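You operate a simulated robot arm through the tools that you are given. There is no shell and no other tool. Be economical: measure what you need, move in short steps, check, and stop when the job is done.

You are at the controls of a simulated robot arm. One attempt, no reset.

Task
Take the blue cotton reel from the top of the dining table and leave it on top of the blue paint bottle there.
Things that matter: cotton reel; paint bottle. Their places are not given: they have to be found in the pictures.

The check looks at the end state, three seconds after you hand in, the way a careful person would. Anything else that was tipped, shoved, dropped, spilled or broken makes it a failure.

Robot
A 7-joint arm with a two-finger parallel gripper, fixed in place. Base frame: the origin is at the foot of the arm, x ahead of it, y to its left, z up; the work surface is at about z = 0. Units: mm, degrees, N and s.
With the tool pointing down near the work surface it reaches from about 240 to 620 mm from the base axis. Its first joint turns from -66.0 to 66.0 degrees. Payload 2.6 kg.
The TCP is the grasp point between the finger pads, 30 mm short of the fingertips. In the tool frame z runs along the fingers and y along their closing line. Largest opening 94 mm; finger width 28, thickness 10; the body of the gripper, 50 by 96 mm, starts 55 mm behind the TCP.
Orientation is told as [roll, pitch, yaw] about the base's x, y, z axes, in that order, counted from this pose: with the fingers straight down and closing along the base's y, the tool's x points along the base's -x, its y along +y and its z along -z.

Tools
- The arm moves only by the tool step_arm. Its argument "steps" is a list of rows, each a list of 3 entries, a list of its own where there are three numbers: the shift along the tool's x, y, z in mm, then the turn, a rotation vector about the tool's x, y, z in degrees, then the gripper command, from -1 (shut) to 1 (fully open), values between in proportion. In form: [[[x, y, z], [rx, ry, rz], claw], ...]. A call has 1 to 12 rows; each row is the pose to reach, as a shift and turn from the pose commanded when the call began, along the tool's axes at that moment. Rows are played at 5 a second. More than 50 mm and 8.6 degrees between two rows, or a gripper value outside its range, and nothing of the call is played. A pose out of reach is approached as far as the arm can. The call stops where the force on the tool passes 40 N (or 10 N more than at its start, if that is more) or the arm is blocked; 0.2 s more then pass. The fingers move at their own pace (about 72 mm/s each) and stop on an object; they squeeze with about 26 N. The grip force told is the motor's: it shows also when the fingers shut on nothing. Time passes only in rows, and 0.2 s behind the last, so rows that repeat a pose let the fingers close. It gives the time, the measured TCP pose, the force on the tool (base axes), the opening and the grip force at its end, in the units of the frame above (readings bear some noise), and new pictures: "pictures" is both (left out), scene, wrist or none.
- Cameras (640 x 400 px; columns grow to the right, rows downward): "scene" is fixed at [23.8, 423.3, 569.8]; the picture's right is [-0.87, -0.50, 0.00], its down [-0.25, 0.43, -0.87] and it looks along [0.43, -0.75, -0.50] (base axes); focal length 344 px, centre (320, 200). "wrist" rides on the gripper at [-37, 0, -58] in the tool frame; the picture's right is [0.00, -1.00, 0.00], its down [0.97, 0.00, -0.24] and it looks along [0.24, 0.00, 0.97] (tool axes); focal length 218 px, centre (320, 200).
- measure_at(camera, pixels): for up to 12 pixels [column, row] of the newest picture of that camera ("zoom" is the newest enlarged one), the place [x, y, z] in the base frame of the surface seen there, good to about 2 mm. It takes no simulated time.
- close_up(camera, box): a new picture of the part [left, top, right, bottom] of that camera's present view, enlarged. It takes no simulated time.
- close_job(): hands the job in; it is judged then, once.

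Keep the steps short. Do not move on a guess: measure, check each grasp and each placing, and mend mistakes. In all there are 60 turns and 120 pictures (those below and enlarged ones count). Leave the gripper open and the arm clear of the work at the hand-in unless told otherwise, and finish with a single line.

The tools are called after ">>>" as name(argument=value, ...) on one line, values as JSON. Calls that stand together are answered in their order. step_arm: Moves the arm, as the interface text tells. Its arguments: {"type":"object","properties":{"steps":{"type":"array","items":{"type":"array"}},"pictures":{"type":"string","enum":["both","scene","wrist","none"]}},"required":["steps"]} The other tools are called the same way: measure_at (camera, pixels) gives the place of the surface under pixels of a picture; close_up (camera, box) takes an enlarged picture of a part of a camera's view; close_job () hands the job in.

At the start:

```text
time_s: 0.0
tcp_pos: [415.2, 21.8, 305.6]
ee_rot: [0.0, -0.1, 0.1]
contact_force: [0.8, 0.2, -0.2]
gripper_width: 94.2
grasp_force: 0.0
```

scene: 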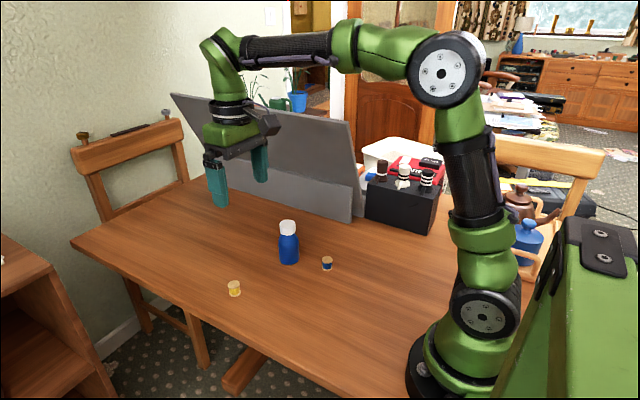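
wrist: 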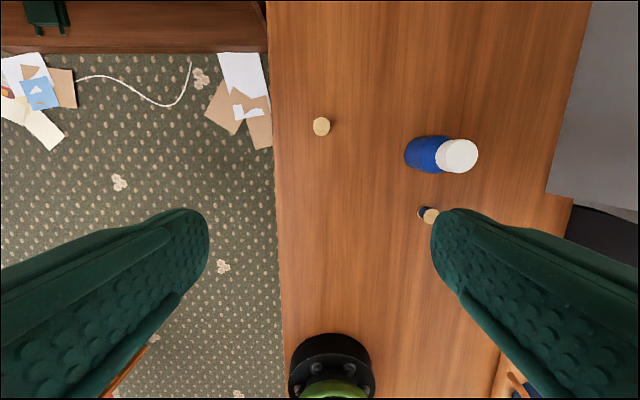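

I see a blue bottle with a white cap near scene (288,242), a small blue reel near (327,263) and a yellow one near (234,288). I'll enlarge that area first.

>>> close_up(camera="scene", box=[260, 210, 356, 270])

>>> close_up(camera="wrist", box=[390, 120, 518, 240])

>>> measure_at(camera="scene", pixels=[[288, 224], [288, 231], [289, 250], [289, 265], [327, 258], [327, 265], [327, 272], [322, 262], [332, 262], [300, 290], [234, 288]])

>>> measure_at(camera="wrist", pixels=[[459, 155], [445, 155], [473, 155], [459, 141], [459, 170], [429, 215], [424, 213], [429, 209], [429, 222], [422, 206]])

```text
6.67 times, centred on (308, 240) of scene
```

zoom: 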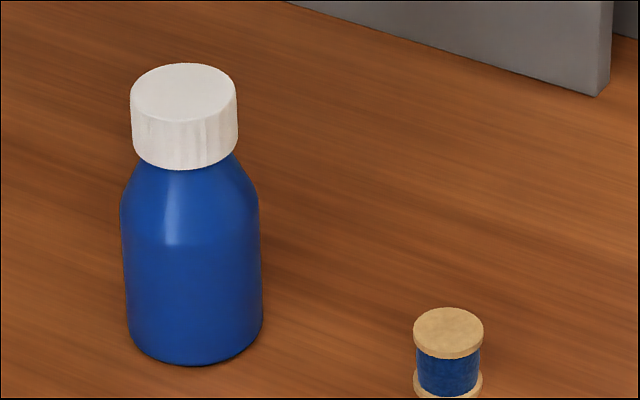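

```text
3.33 times, centred on (454, 180) of wrist
```

zoom: 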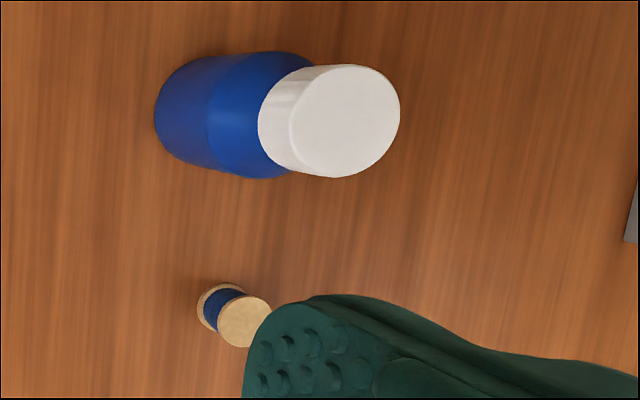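

```text
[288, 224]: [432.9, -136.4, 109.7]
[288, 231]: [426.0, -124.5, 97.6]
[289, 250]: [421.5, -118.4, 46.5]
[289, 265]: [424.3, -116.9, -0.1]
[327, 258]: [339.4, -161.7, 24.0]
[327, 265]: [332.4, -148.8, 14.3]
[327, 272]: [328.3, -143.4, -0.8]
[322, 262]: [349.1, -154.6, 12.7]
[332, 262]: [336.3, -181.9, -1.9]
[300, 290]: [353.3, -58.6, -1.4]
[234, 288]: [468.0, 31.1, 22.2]
```

```text
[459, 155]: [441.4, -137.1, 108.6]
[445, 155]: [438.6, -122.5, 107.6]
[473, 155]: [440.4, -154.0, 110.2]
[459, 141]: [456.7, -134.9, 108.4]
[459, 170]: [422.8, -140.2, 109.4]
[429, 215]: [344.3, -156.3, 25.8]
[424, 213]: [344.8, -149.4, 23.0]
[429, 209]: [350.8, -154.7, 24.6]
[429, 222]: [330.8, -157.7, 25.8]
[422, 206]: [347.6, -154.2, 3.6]
```

The blue reel is near (338,-157) with its top at z≈25. The cap centre is near (438,-138) with its top at z≈109. I'll move above the reel at z≈150, staying clear of the bottle.

>>> step_arm(steps=[[[18, -42, 15], [0, 0, 0], 1], [[36, -84, 40], [0, 0, 0], 1], [[56, -128, 75], [0, 0, 0], 1], [[68, -158, 110], [0, 0, 0], 1], [[77, -179, 150], [0, 0, 0], 1], [[77, -179, 155], [0, 0, 0], 1]])

```text
refused: row 2 steps farther than a row can; nothing moved
```

Row 2 moved too far for one row, so I'll use smaller spacing.

>>> step_arm(steps=[[[15, -36, 15], [0, 0, 0], 1], [[30, -72, 35], [0, 0, 0], 1], [[45, -108, 55], [0, 0, 0], 1], [[60, -144, 80], [0, 0, 0], 1], [[77, -179, 105], [0, 0, 0], 1], [[77, -179, 130], [0, 0, 0], 1], [[77, -179, 155], [0, 0, 0], 1], [[77, -179, 155], [0, 0, 0], 1]])

```text
time_s: 1.8
tcp_pos: [337.1, -155.3, 151.4]
ee_rot: [0.1, 0.0, -0.1]
contact_force: [-0.3, 0.9, -0.8]
gripper_width: 94.0
grasp_force: 0.0
```

scene: 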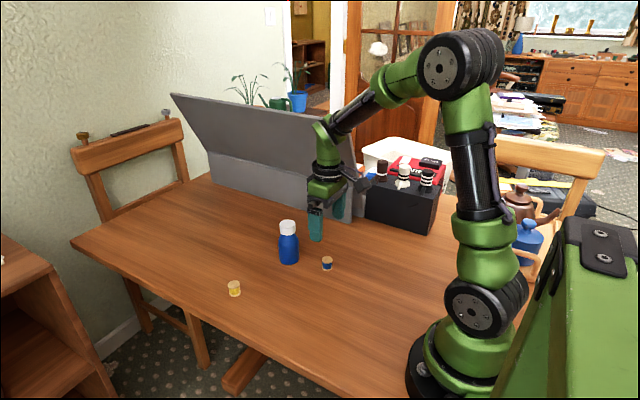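
wrist: 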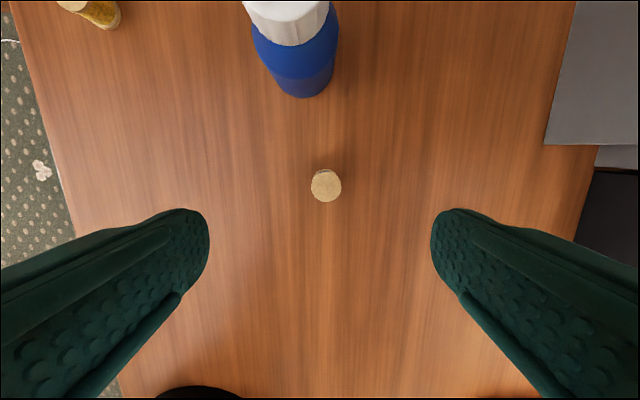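

The reel top is at wrist (326,186). I'll measure its centre and edges.

>>> measure_at(camera="wrist", pixels=[[326, 186], [314, 186], [339, 186], [326, 174], [326, 199], [350, 220], [290, 25], [300, 75]])

>>> close_up(camera="wrist", box=[296, 166, 360, 206])

```text
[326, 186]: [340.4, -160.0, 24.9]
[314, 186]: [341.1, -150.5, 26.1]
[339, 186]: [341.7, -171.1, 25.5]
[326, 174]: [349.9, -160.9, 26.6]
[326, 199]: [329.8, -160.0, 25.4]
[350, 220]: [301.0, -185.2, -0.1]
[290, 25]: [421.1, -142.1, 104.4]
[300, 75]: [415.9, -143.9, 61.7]
```

```text
10.00 times, centred on (328, 186) of wrist
```

zoom: 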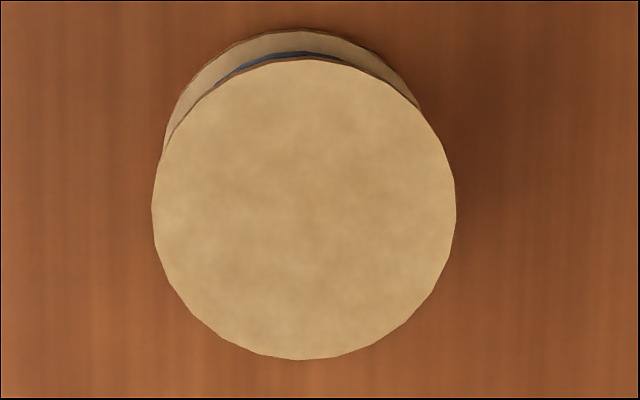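

The reel centre is about (339.5,-160.5), its diameter about 25 and its top at 25. I'll centre over it, then come down to z≈38 and check.

>>> step_arm(steps=[[[-2.4, -4.8, 10], [0, 0, 0], 1], [[-2.4, -4.8, 45], [0, 0, 0], 1], [[-2.4, -4.8, 80], [0, 0, 0], 1], [[-2.4, -4.8, 105], [0, 0, 0], 1], [[-2.4, -4.8, 113], [0, 0, 0], 1], [[-2.4, -4.8, 113], [0, 0, 0], 1]])

```text
time_s: 3.2
tcp_pos: [340.7, -161.4, 37.0]
ee_rot: [0.0, 0.0, -0.1]
contact_force: [-0.9, -0.2, -0.1]
gripper_width: 94.0
grasp_force: 0.1
```

scene: 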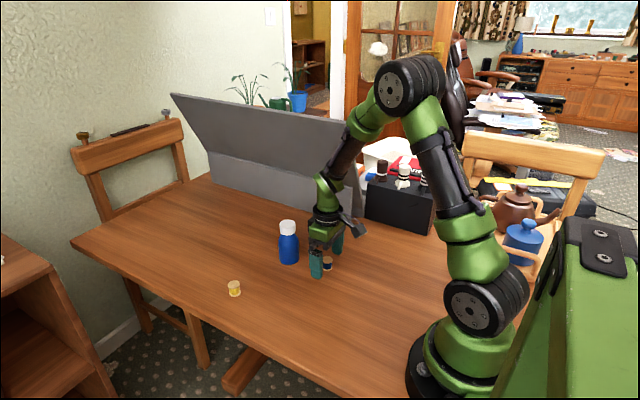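
wrist: 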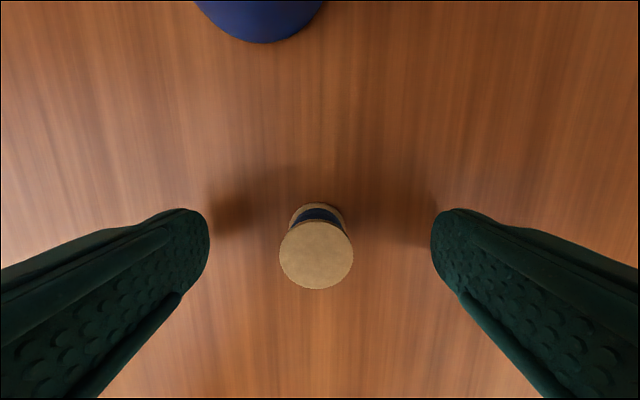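

The reel is centred between the fingers at wrist (316,253). I'll lower about 4 mm and close.

>>> step_arm(steps=[[[0, 0, 4], [0, 0, 0], 1], [[0, 0, 4], [0, 0, 0], 0], [[0, 0, 4], [0, 0, 0], -0.3], [[0, 0, 4], [0, 0, 0], -0.6], [[0, 0, 4], [0, 0, 0], -1], [[0, 0, 4], [0, 0, 0], -1], [[0, 0, 4], [0, 0, 0], -1]])

```text
time_s: 4.8
tcp_pos: [341.2, -161.7, 33.8]
ee_rot: [0.0, 0.0, 0.1]
contact_force: [-0.5, 1.1, 0.6]
gripper_width: 23.4
grasp_force: 25.6
```

scene: 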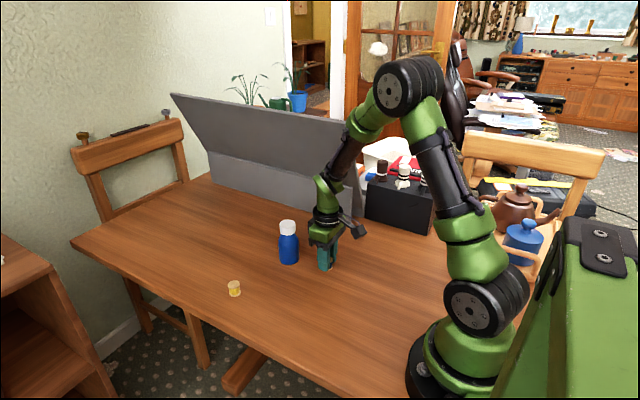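
wrist: 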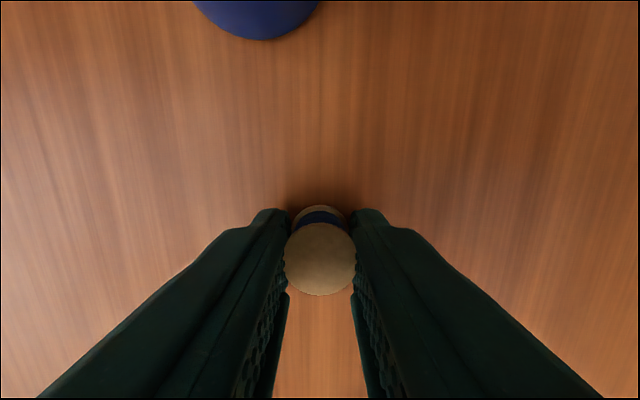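

The fingers hold the reel at 23.4 mm opening and 25.6 N. I'll lift straight up to z≈175.

>>> step_arm(steps=[[[0, 0, -20], [0, 0, 0], -1], [[0, 0, -50], [0, 0, 0], -1], [[0, 0, -85], [0, 0, 0], -1], [[0, 0, -120], [0, 0, 0], -1], [[0, 0, -141], [0, 0, 0], -1], [[0, 0, -141], [0, 0, 0], -1]])

```text
time_s: 6.2
tcp_pos: [340.0, -160.3, 175.3]
ee_rot: [0.0, 0.0, 0.1]
contact_force: [-0.8, -0.6, -0.5]
gripper_width: 23.3
grasp_force: 26.0
```

scene: 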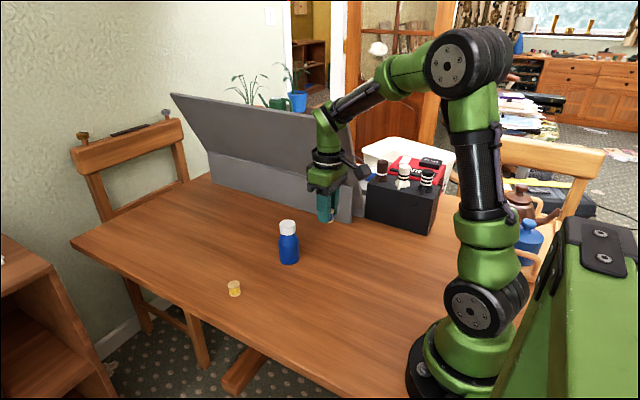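
wrist: 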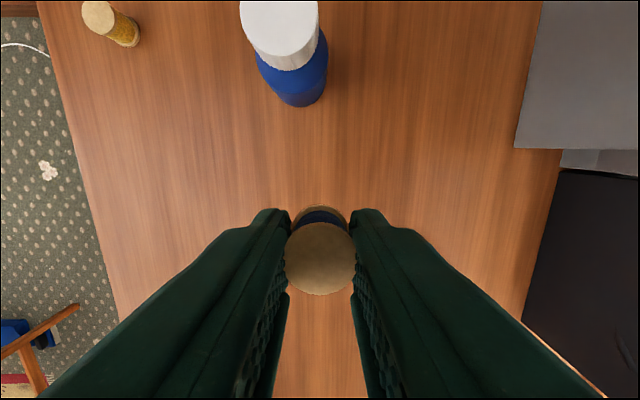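

The reel is held. I'll move 60 mm toward the bottle at this height and measure the whole cap there.

>>> step_arm(steps=[[[-20, 6, 0], [0, 0, 0], -1], [[-40, 12, 0], [0, 0, 0], -1], [[-60, 20, 0], [0, 0, 0], -1], [[-60, 20, 0], [0, 0, 0], -1]])

```text
time_s: 7.2
tcp_pos: [401.9, -140.9, 174.9]
ee_rot: [0.0, 0.1, 0.0]
contact_force: [0.1, 0.1, -1.0]
gripper_width: 23.7
grasp_force: 26.2
```

scene: 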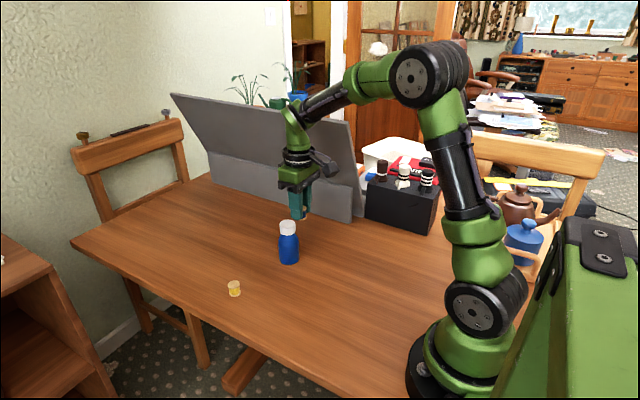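
wrist: 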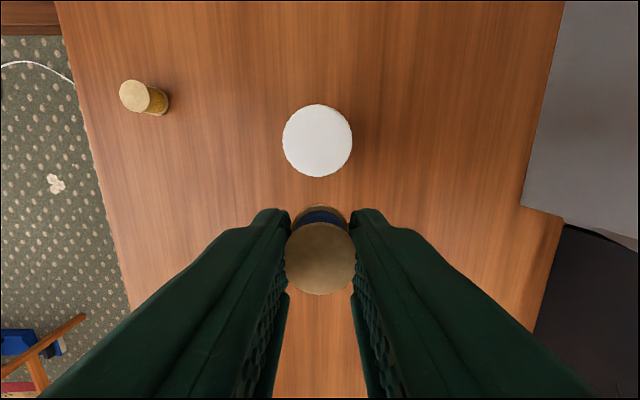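

The full cap shows at wrist (317,141). I'll measure its rim and the top of the held reel.

>>> measure_at(camera="wrist", pixels=[[285, 141], [317, 141], [350, 141], [317, 107], [317, 174], [320, 260], [320, 228], [320, 290]])

>>> close_up(camera="scene", box=[264, 190, 328, 230])

```text
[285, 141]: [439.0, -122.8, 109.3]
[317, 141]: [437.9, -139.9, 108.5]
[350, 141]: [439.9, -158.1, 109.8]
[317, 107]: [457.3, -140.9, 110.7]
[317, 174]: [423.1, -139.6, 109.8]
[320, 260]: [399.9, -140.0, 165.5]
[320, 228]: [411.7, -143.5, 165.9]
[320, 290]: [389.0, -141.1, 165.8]
```

```text
10.00 times, centred on (296, 210) of scene
```

zoom: 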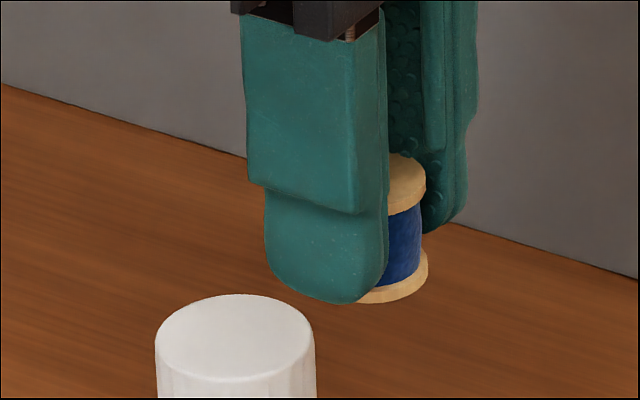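

The cap centre is (439.5,-140.3) with its top at 109.5. The reel centre is about (400.5,-141), and its bottom is at about 140.5. I'll shift 39 mm forward, then lower 25 mm and check.

>>> step_arm(steps=[[[-20, 0.5, 0], [0, 0, 0], -1], [[-39, 0.5, 0], [0, 0, 0], -1], [[-39, 0.5, 0], [0, 0, 0], -1], [[-39, 0.5, 12], [0, 0, 0], -1], [[-39, 0.5, 25], [0, 0, 0], -1], [[-39, 0.5, 25], [0, 0, 0], -1]])

>>> close_up(camera="scene", box=[256, 200, 320, 240])

>>> measure_at(camera="wrist", pixels=[[320, 260], [320, 228], [320, 290], [320, 200]])

```text
time_s: 8.6
tcp_pos: [439.7, -142.5, 148.6]
ee_rot: [0.0, 0.0, -0.2]
contact_force: [0.0, 0.3, -0.1]
gripper_width: 23.5
grasp_force: 26.3
```

scene: 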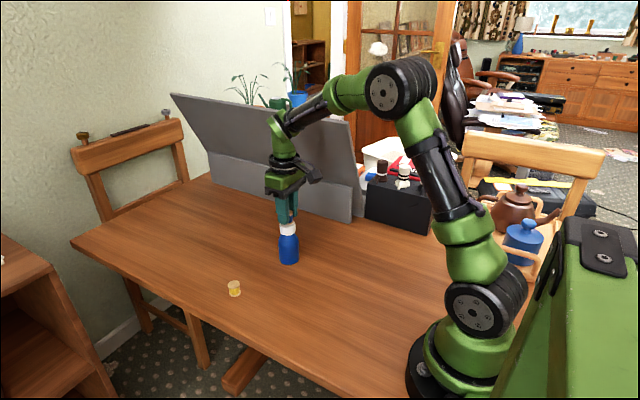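
wrist: 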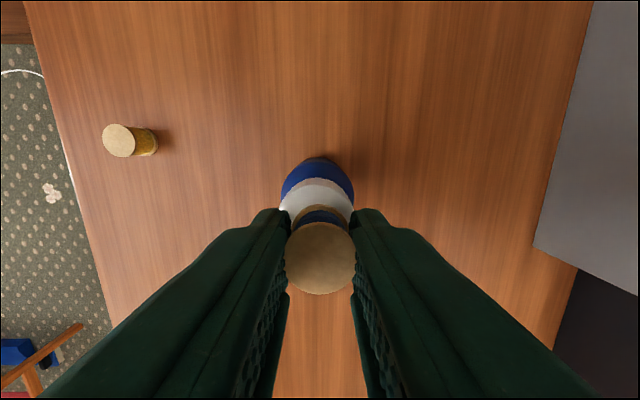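

```text
10.00 times, centred on (288, 220) of scene
```

zoom: 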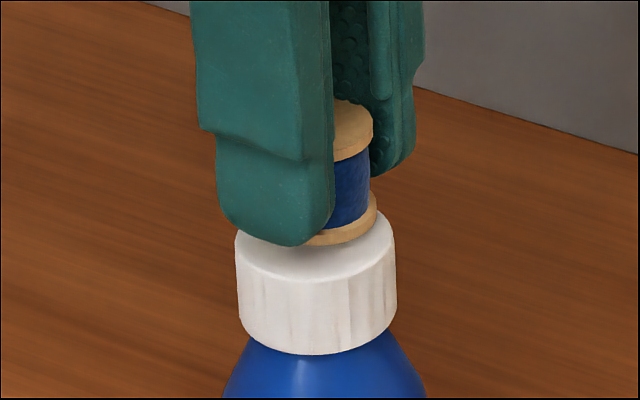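

```text
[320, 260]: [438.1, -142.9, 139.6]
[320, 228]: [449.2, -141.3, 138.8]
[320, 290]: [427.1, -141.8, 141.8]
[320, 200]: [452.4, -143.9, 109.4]
```

The reel is over the cap with about 5 mm of gap, and about 1.5 mm off in y. I'll correct y and lower 4 mm while watching the force.

>>> step_arm(steps=[[[0, 1.5, 1], [0, 0, 0], -1], [[0, 1.5, 2], [0, 0, 0], -1], [[0, 1.5, 3], [0, 0, 0], -1], [[0, 1.5, 4], [0, 0, 0], -1], [[0, 1.5, 4], [0, 0, 0], -1]], pictures="scene")

>>> close_up(camera="scene", box=[272, 210, 304, 230])

```text
time_s: 9.8
tcp_pos: [438.5, -140.6, 147.0]
ee_rot: [-0.1, -0.1, -0.1]
contact_force: [0.4, 0.4, -0.5]
gripper_width: 23.5
grasp_force: 26.7
```

scene: 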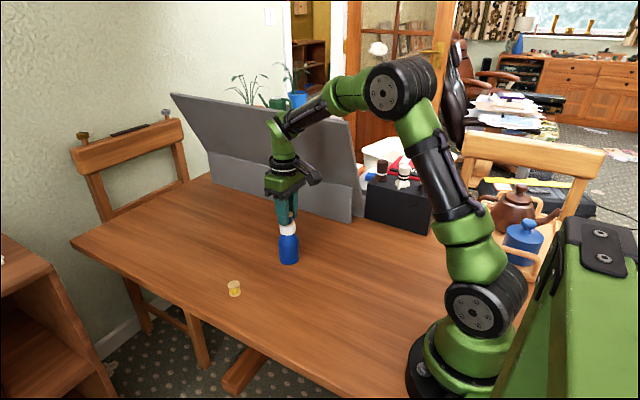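

```text
16.00 times, centred on (288, 220) of scene
```

zoom: 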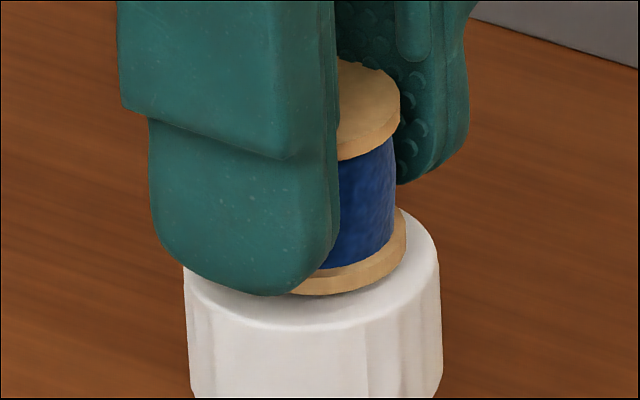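

No contact force yet, and a sliver of gap remains. I'll lower another 1.5 mm.

>>> step_arm(steps=[[[0, 0, 0.5], [0, 0, 0], -1], [[0, 0, 1], [0, 0, 0], -1], [[0, 0, 1.5], [0, 0, 0], -1], [[0, 0, 1.5], [0, 0, 0], -1]], pictures="scene")

>>> close_up(camera="scene", box=[272, 210, 304, 230])

```text
time_s: 10.8
tcp_pos: [439.8, -139.5, 145.7]
ee_rot: [0.1, 0.0, -0.2]
contact_force: [0.3, -1.3, 0.9]
gripper_width: 23.3
grasp_force: 26.1
```

scene: 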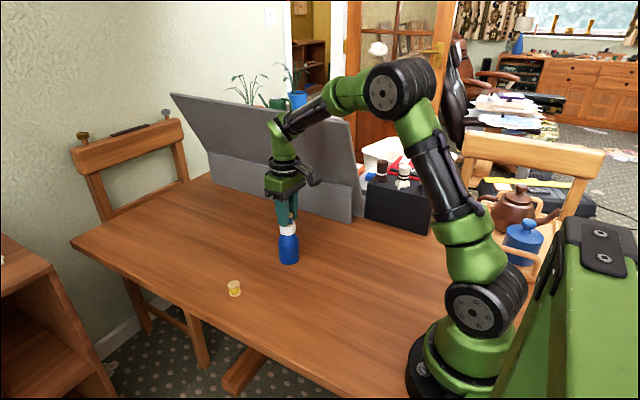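

```text
16.00 times, centred on (288, 220) of scene
```

zoom: 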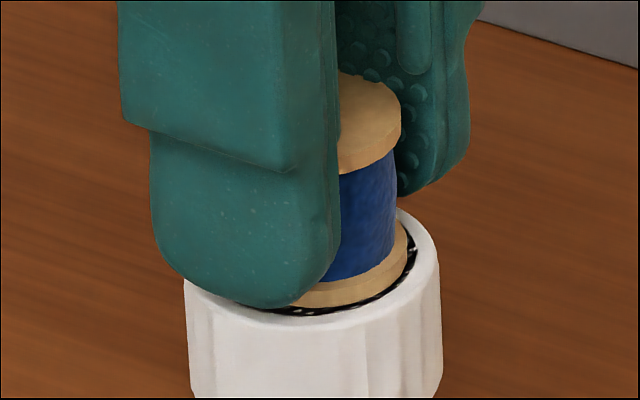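

A dark contact shadow now shows under the reel, so it is nearly touching. I'll lower another 0.8 mm and check the force.

>>> step_arm(steps=[[[0, 0, 0.4], [0, 0, 0], -1], [[0, 0, 0.8], [0, 0, 0], -1], [[0, 0, 0.8], [0, 0, 0], -1]], pictures="scene")

>>> close_up(camera="scene", box=[272, 210, 304, 230])

```text
time_s: 11.6
tcp_pos: [439.3, -140.0, 144.8]
ee_rot: [0.0, 0.0, -0.2]
contact_force: [-1.2, -0.1, 3.4]
gripper_width: 23.5
grasp_force: 26.3
```

scene: 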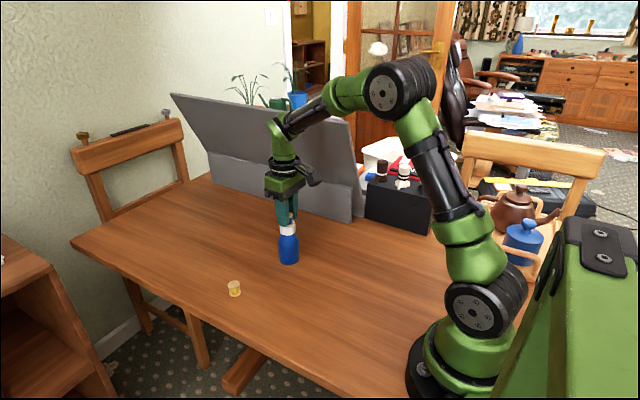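

```text
16.00 times, centred on (288, 220) of scene
```

zoom: 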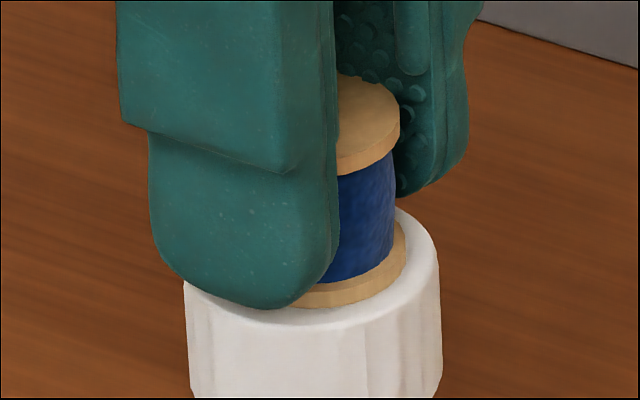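

The force is now 3.4 N upward, so the reel sits flat on the cap. I'll open gradually.

>>> step_arm(steps=[[[0, 0, 0], [0, 0, 0], -0.45], [[0, 0, 0], [0, 0, 0], -0.35], [[0, 0, 0], [0, 0, 0], -0.2], [[0, 0, 0], [0, 0, 0], 0.1], [[0, 0, 0], [0, 0, 0], 0.1]])

>>> close_up(camera="scene", box=[256, 200, 320, 240])

```text
time_s: 12.8
tcp_pos: [438.5, -140.4, 144.7]
ee_rot: [0.1, 0.1, -0.1]
contact_force: [-0.2, 0.5, -0.5]
gripper_width: 51.7
grasp_force: 0.1
```

scene: 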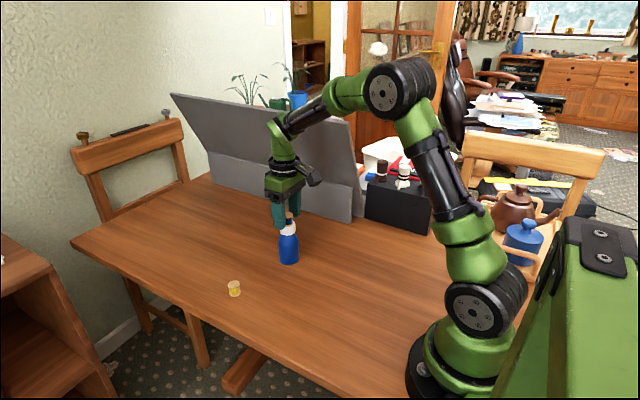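
wrist: 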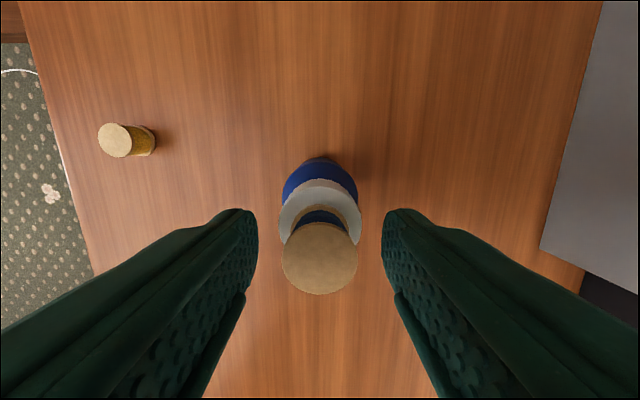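

```text
10.00 times, centred on (288, 220) of scene
```

zoom: 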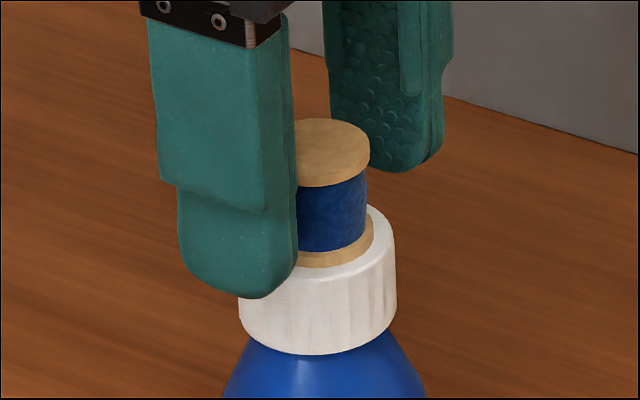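

The reel stands freely on the cap, and both fingers are clear. I'll open a bit more, raise straight up and back off.

>>> step_arm(steps=[[[0, 0, 0], [0, 0, 0], 0.7], [[0, 0, -15], [0, 0, 0], 0.7], [[0, 0, -45], [0, 0, 0], 0.7], [[0, 0, -85], [0, 0, 0], 1], [[0, 0, -120], [0, 0, 0], 1], [[30, 0, -140], [0, 0, 0], 1], [[60, 0, -140], [0, 0, 0], 1], [[60, 0, -140], [0, 0, 0], 1]])

>>> close_up(camera="scene", box=[240, 195, 336, 275])

```text
time_s: 14.6
tcp_pos: [380.2, -141.7, 283.6]
ee_rot: [0.0, -0.1, -0.1]
contact_force: [0.5, 0.4, 0.4]
gripper_width: 94.2
grasp_force: 0.1
```

scene: 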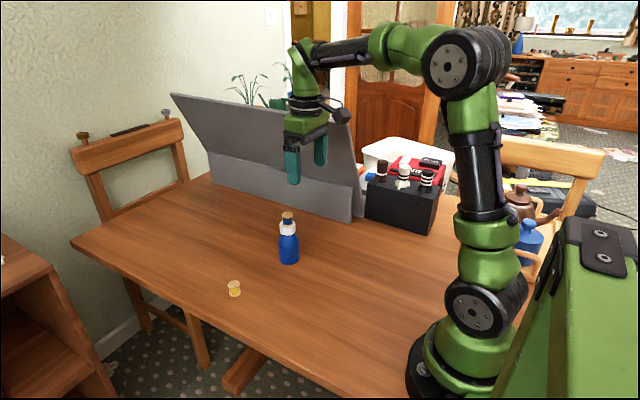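
wrist: 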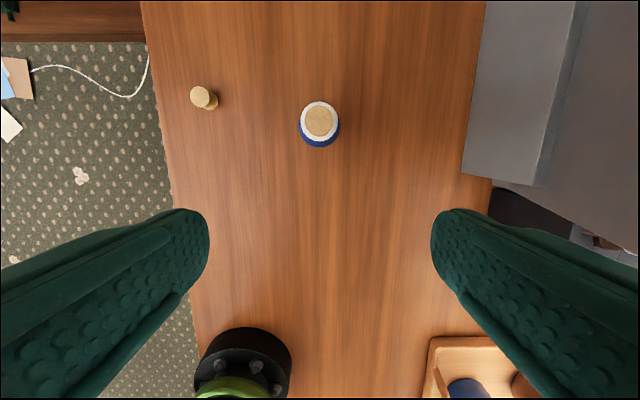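

```text
5.00 times, centred on (288, 235) of scene
```

zoom: 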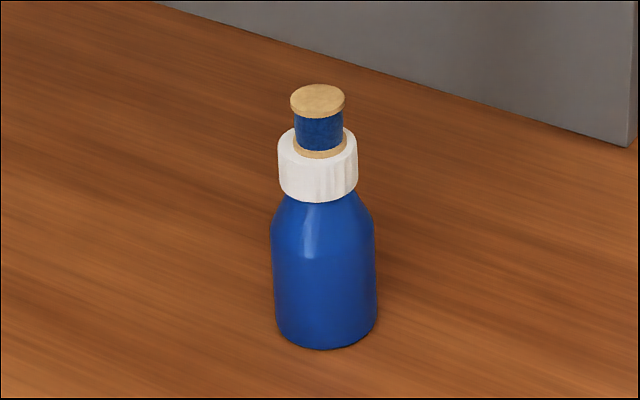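

The reel stands upright and centred on the bottle cap. The bottle and the yellow reel have not moved, the gripper is open and the arm is clear, so I'm handing in.

>>> close_job()

```text
The job is handed in.
```

The blue cotton reel is standing upright, centred on the cap of the blue paint bottle, with nothing else disturbed, the gripper open and the arm clear.
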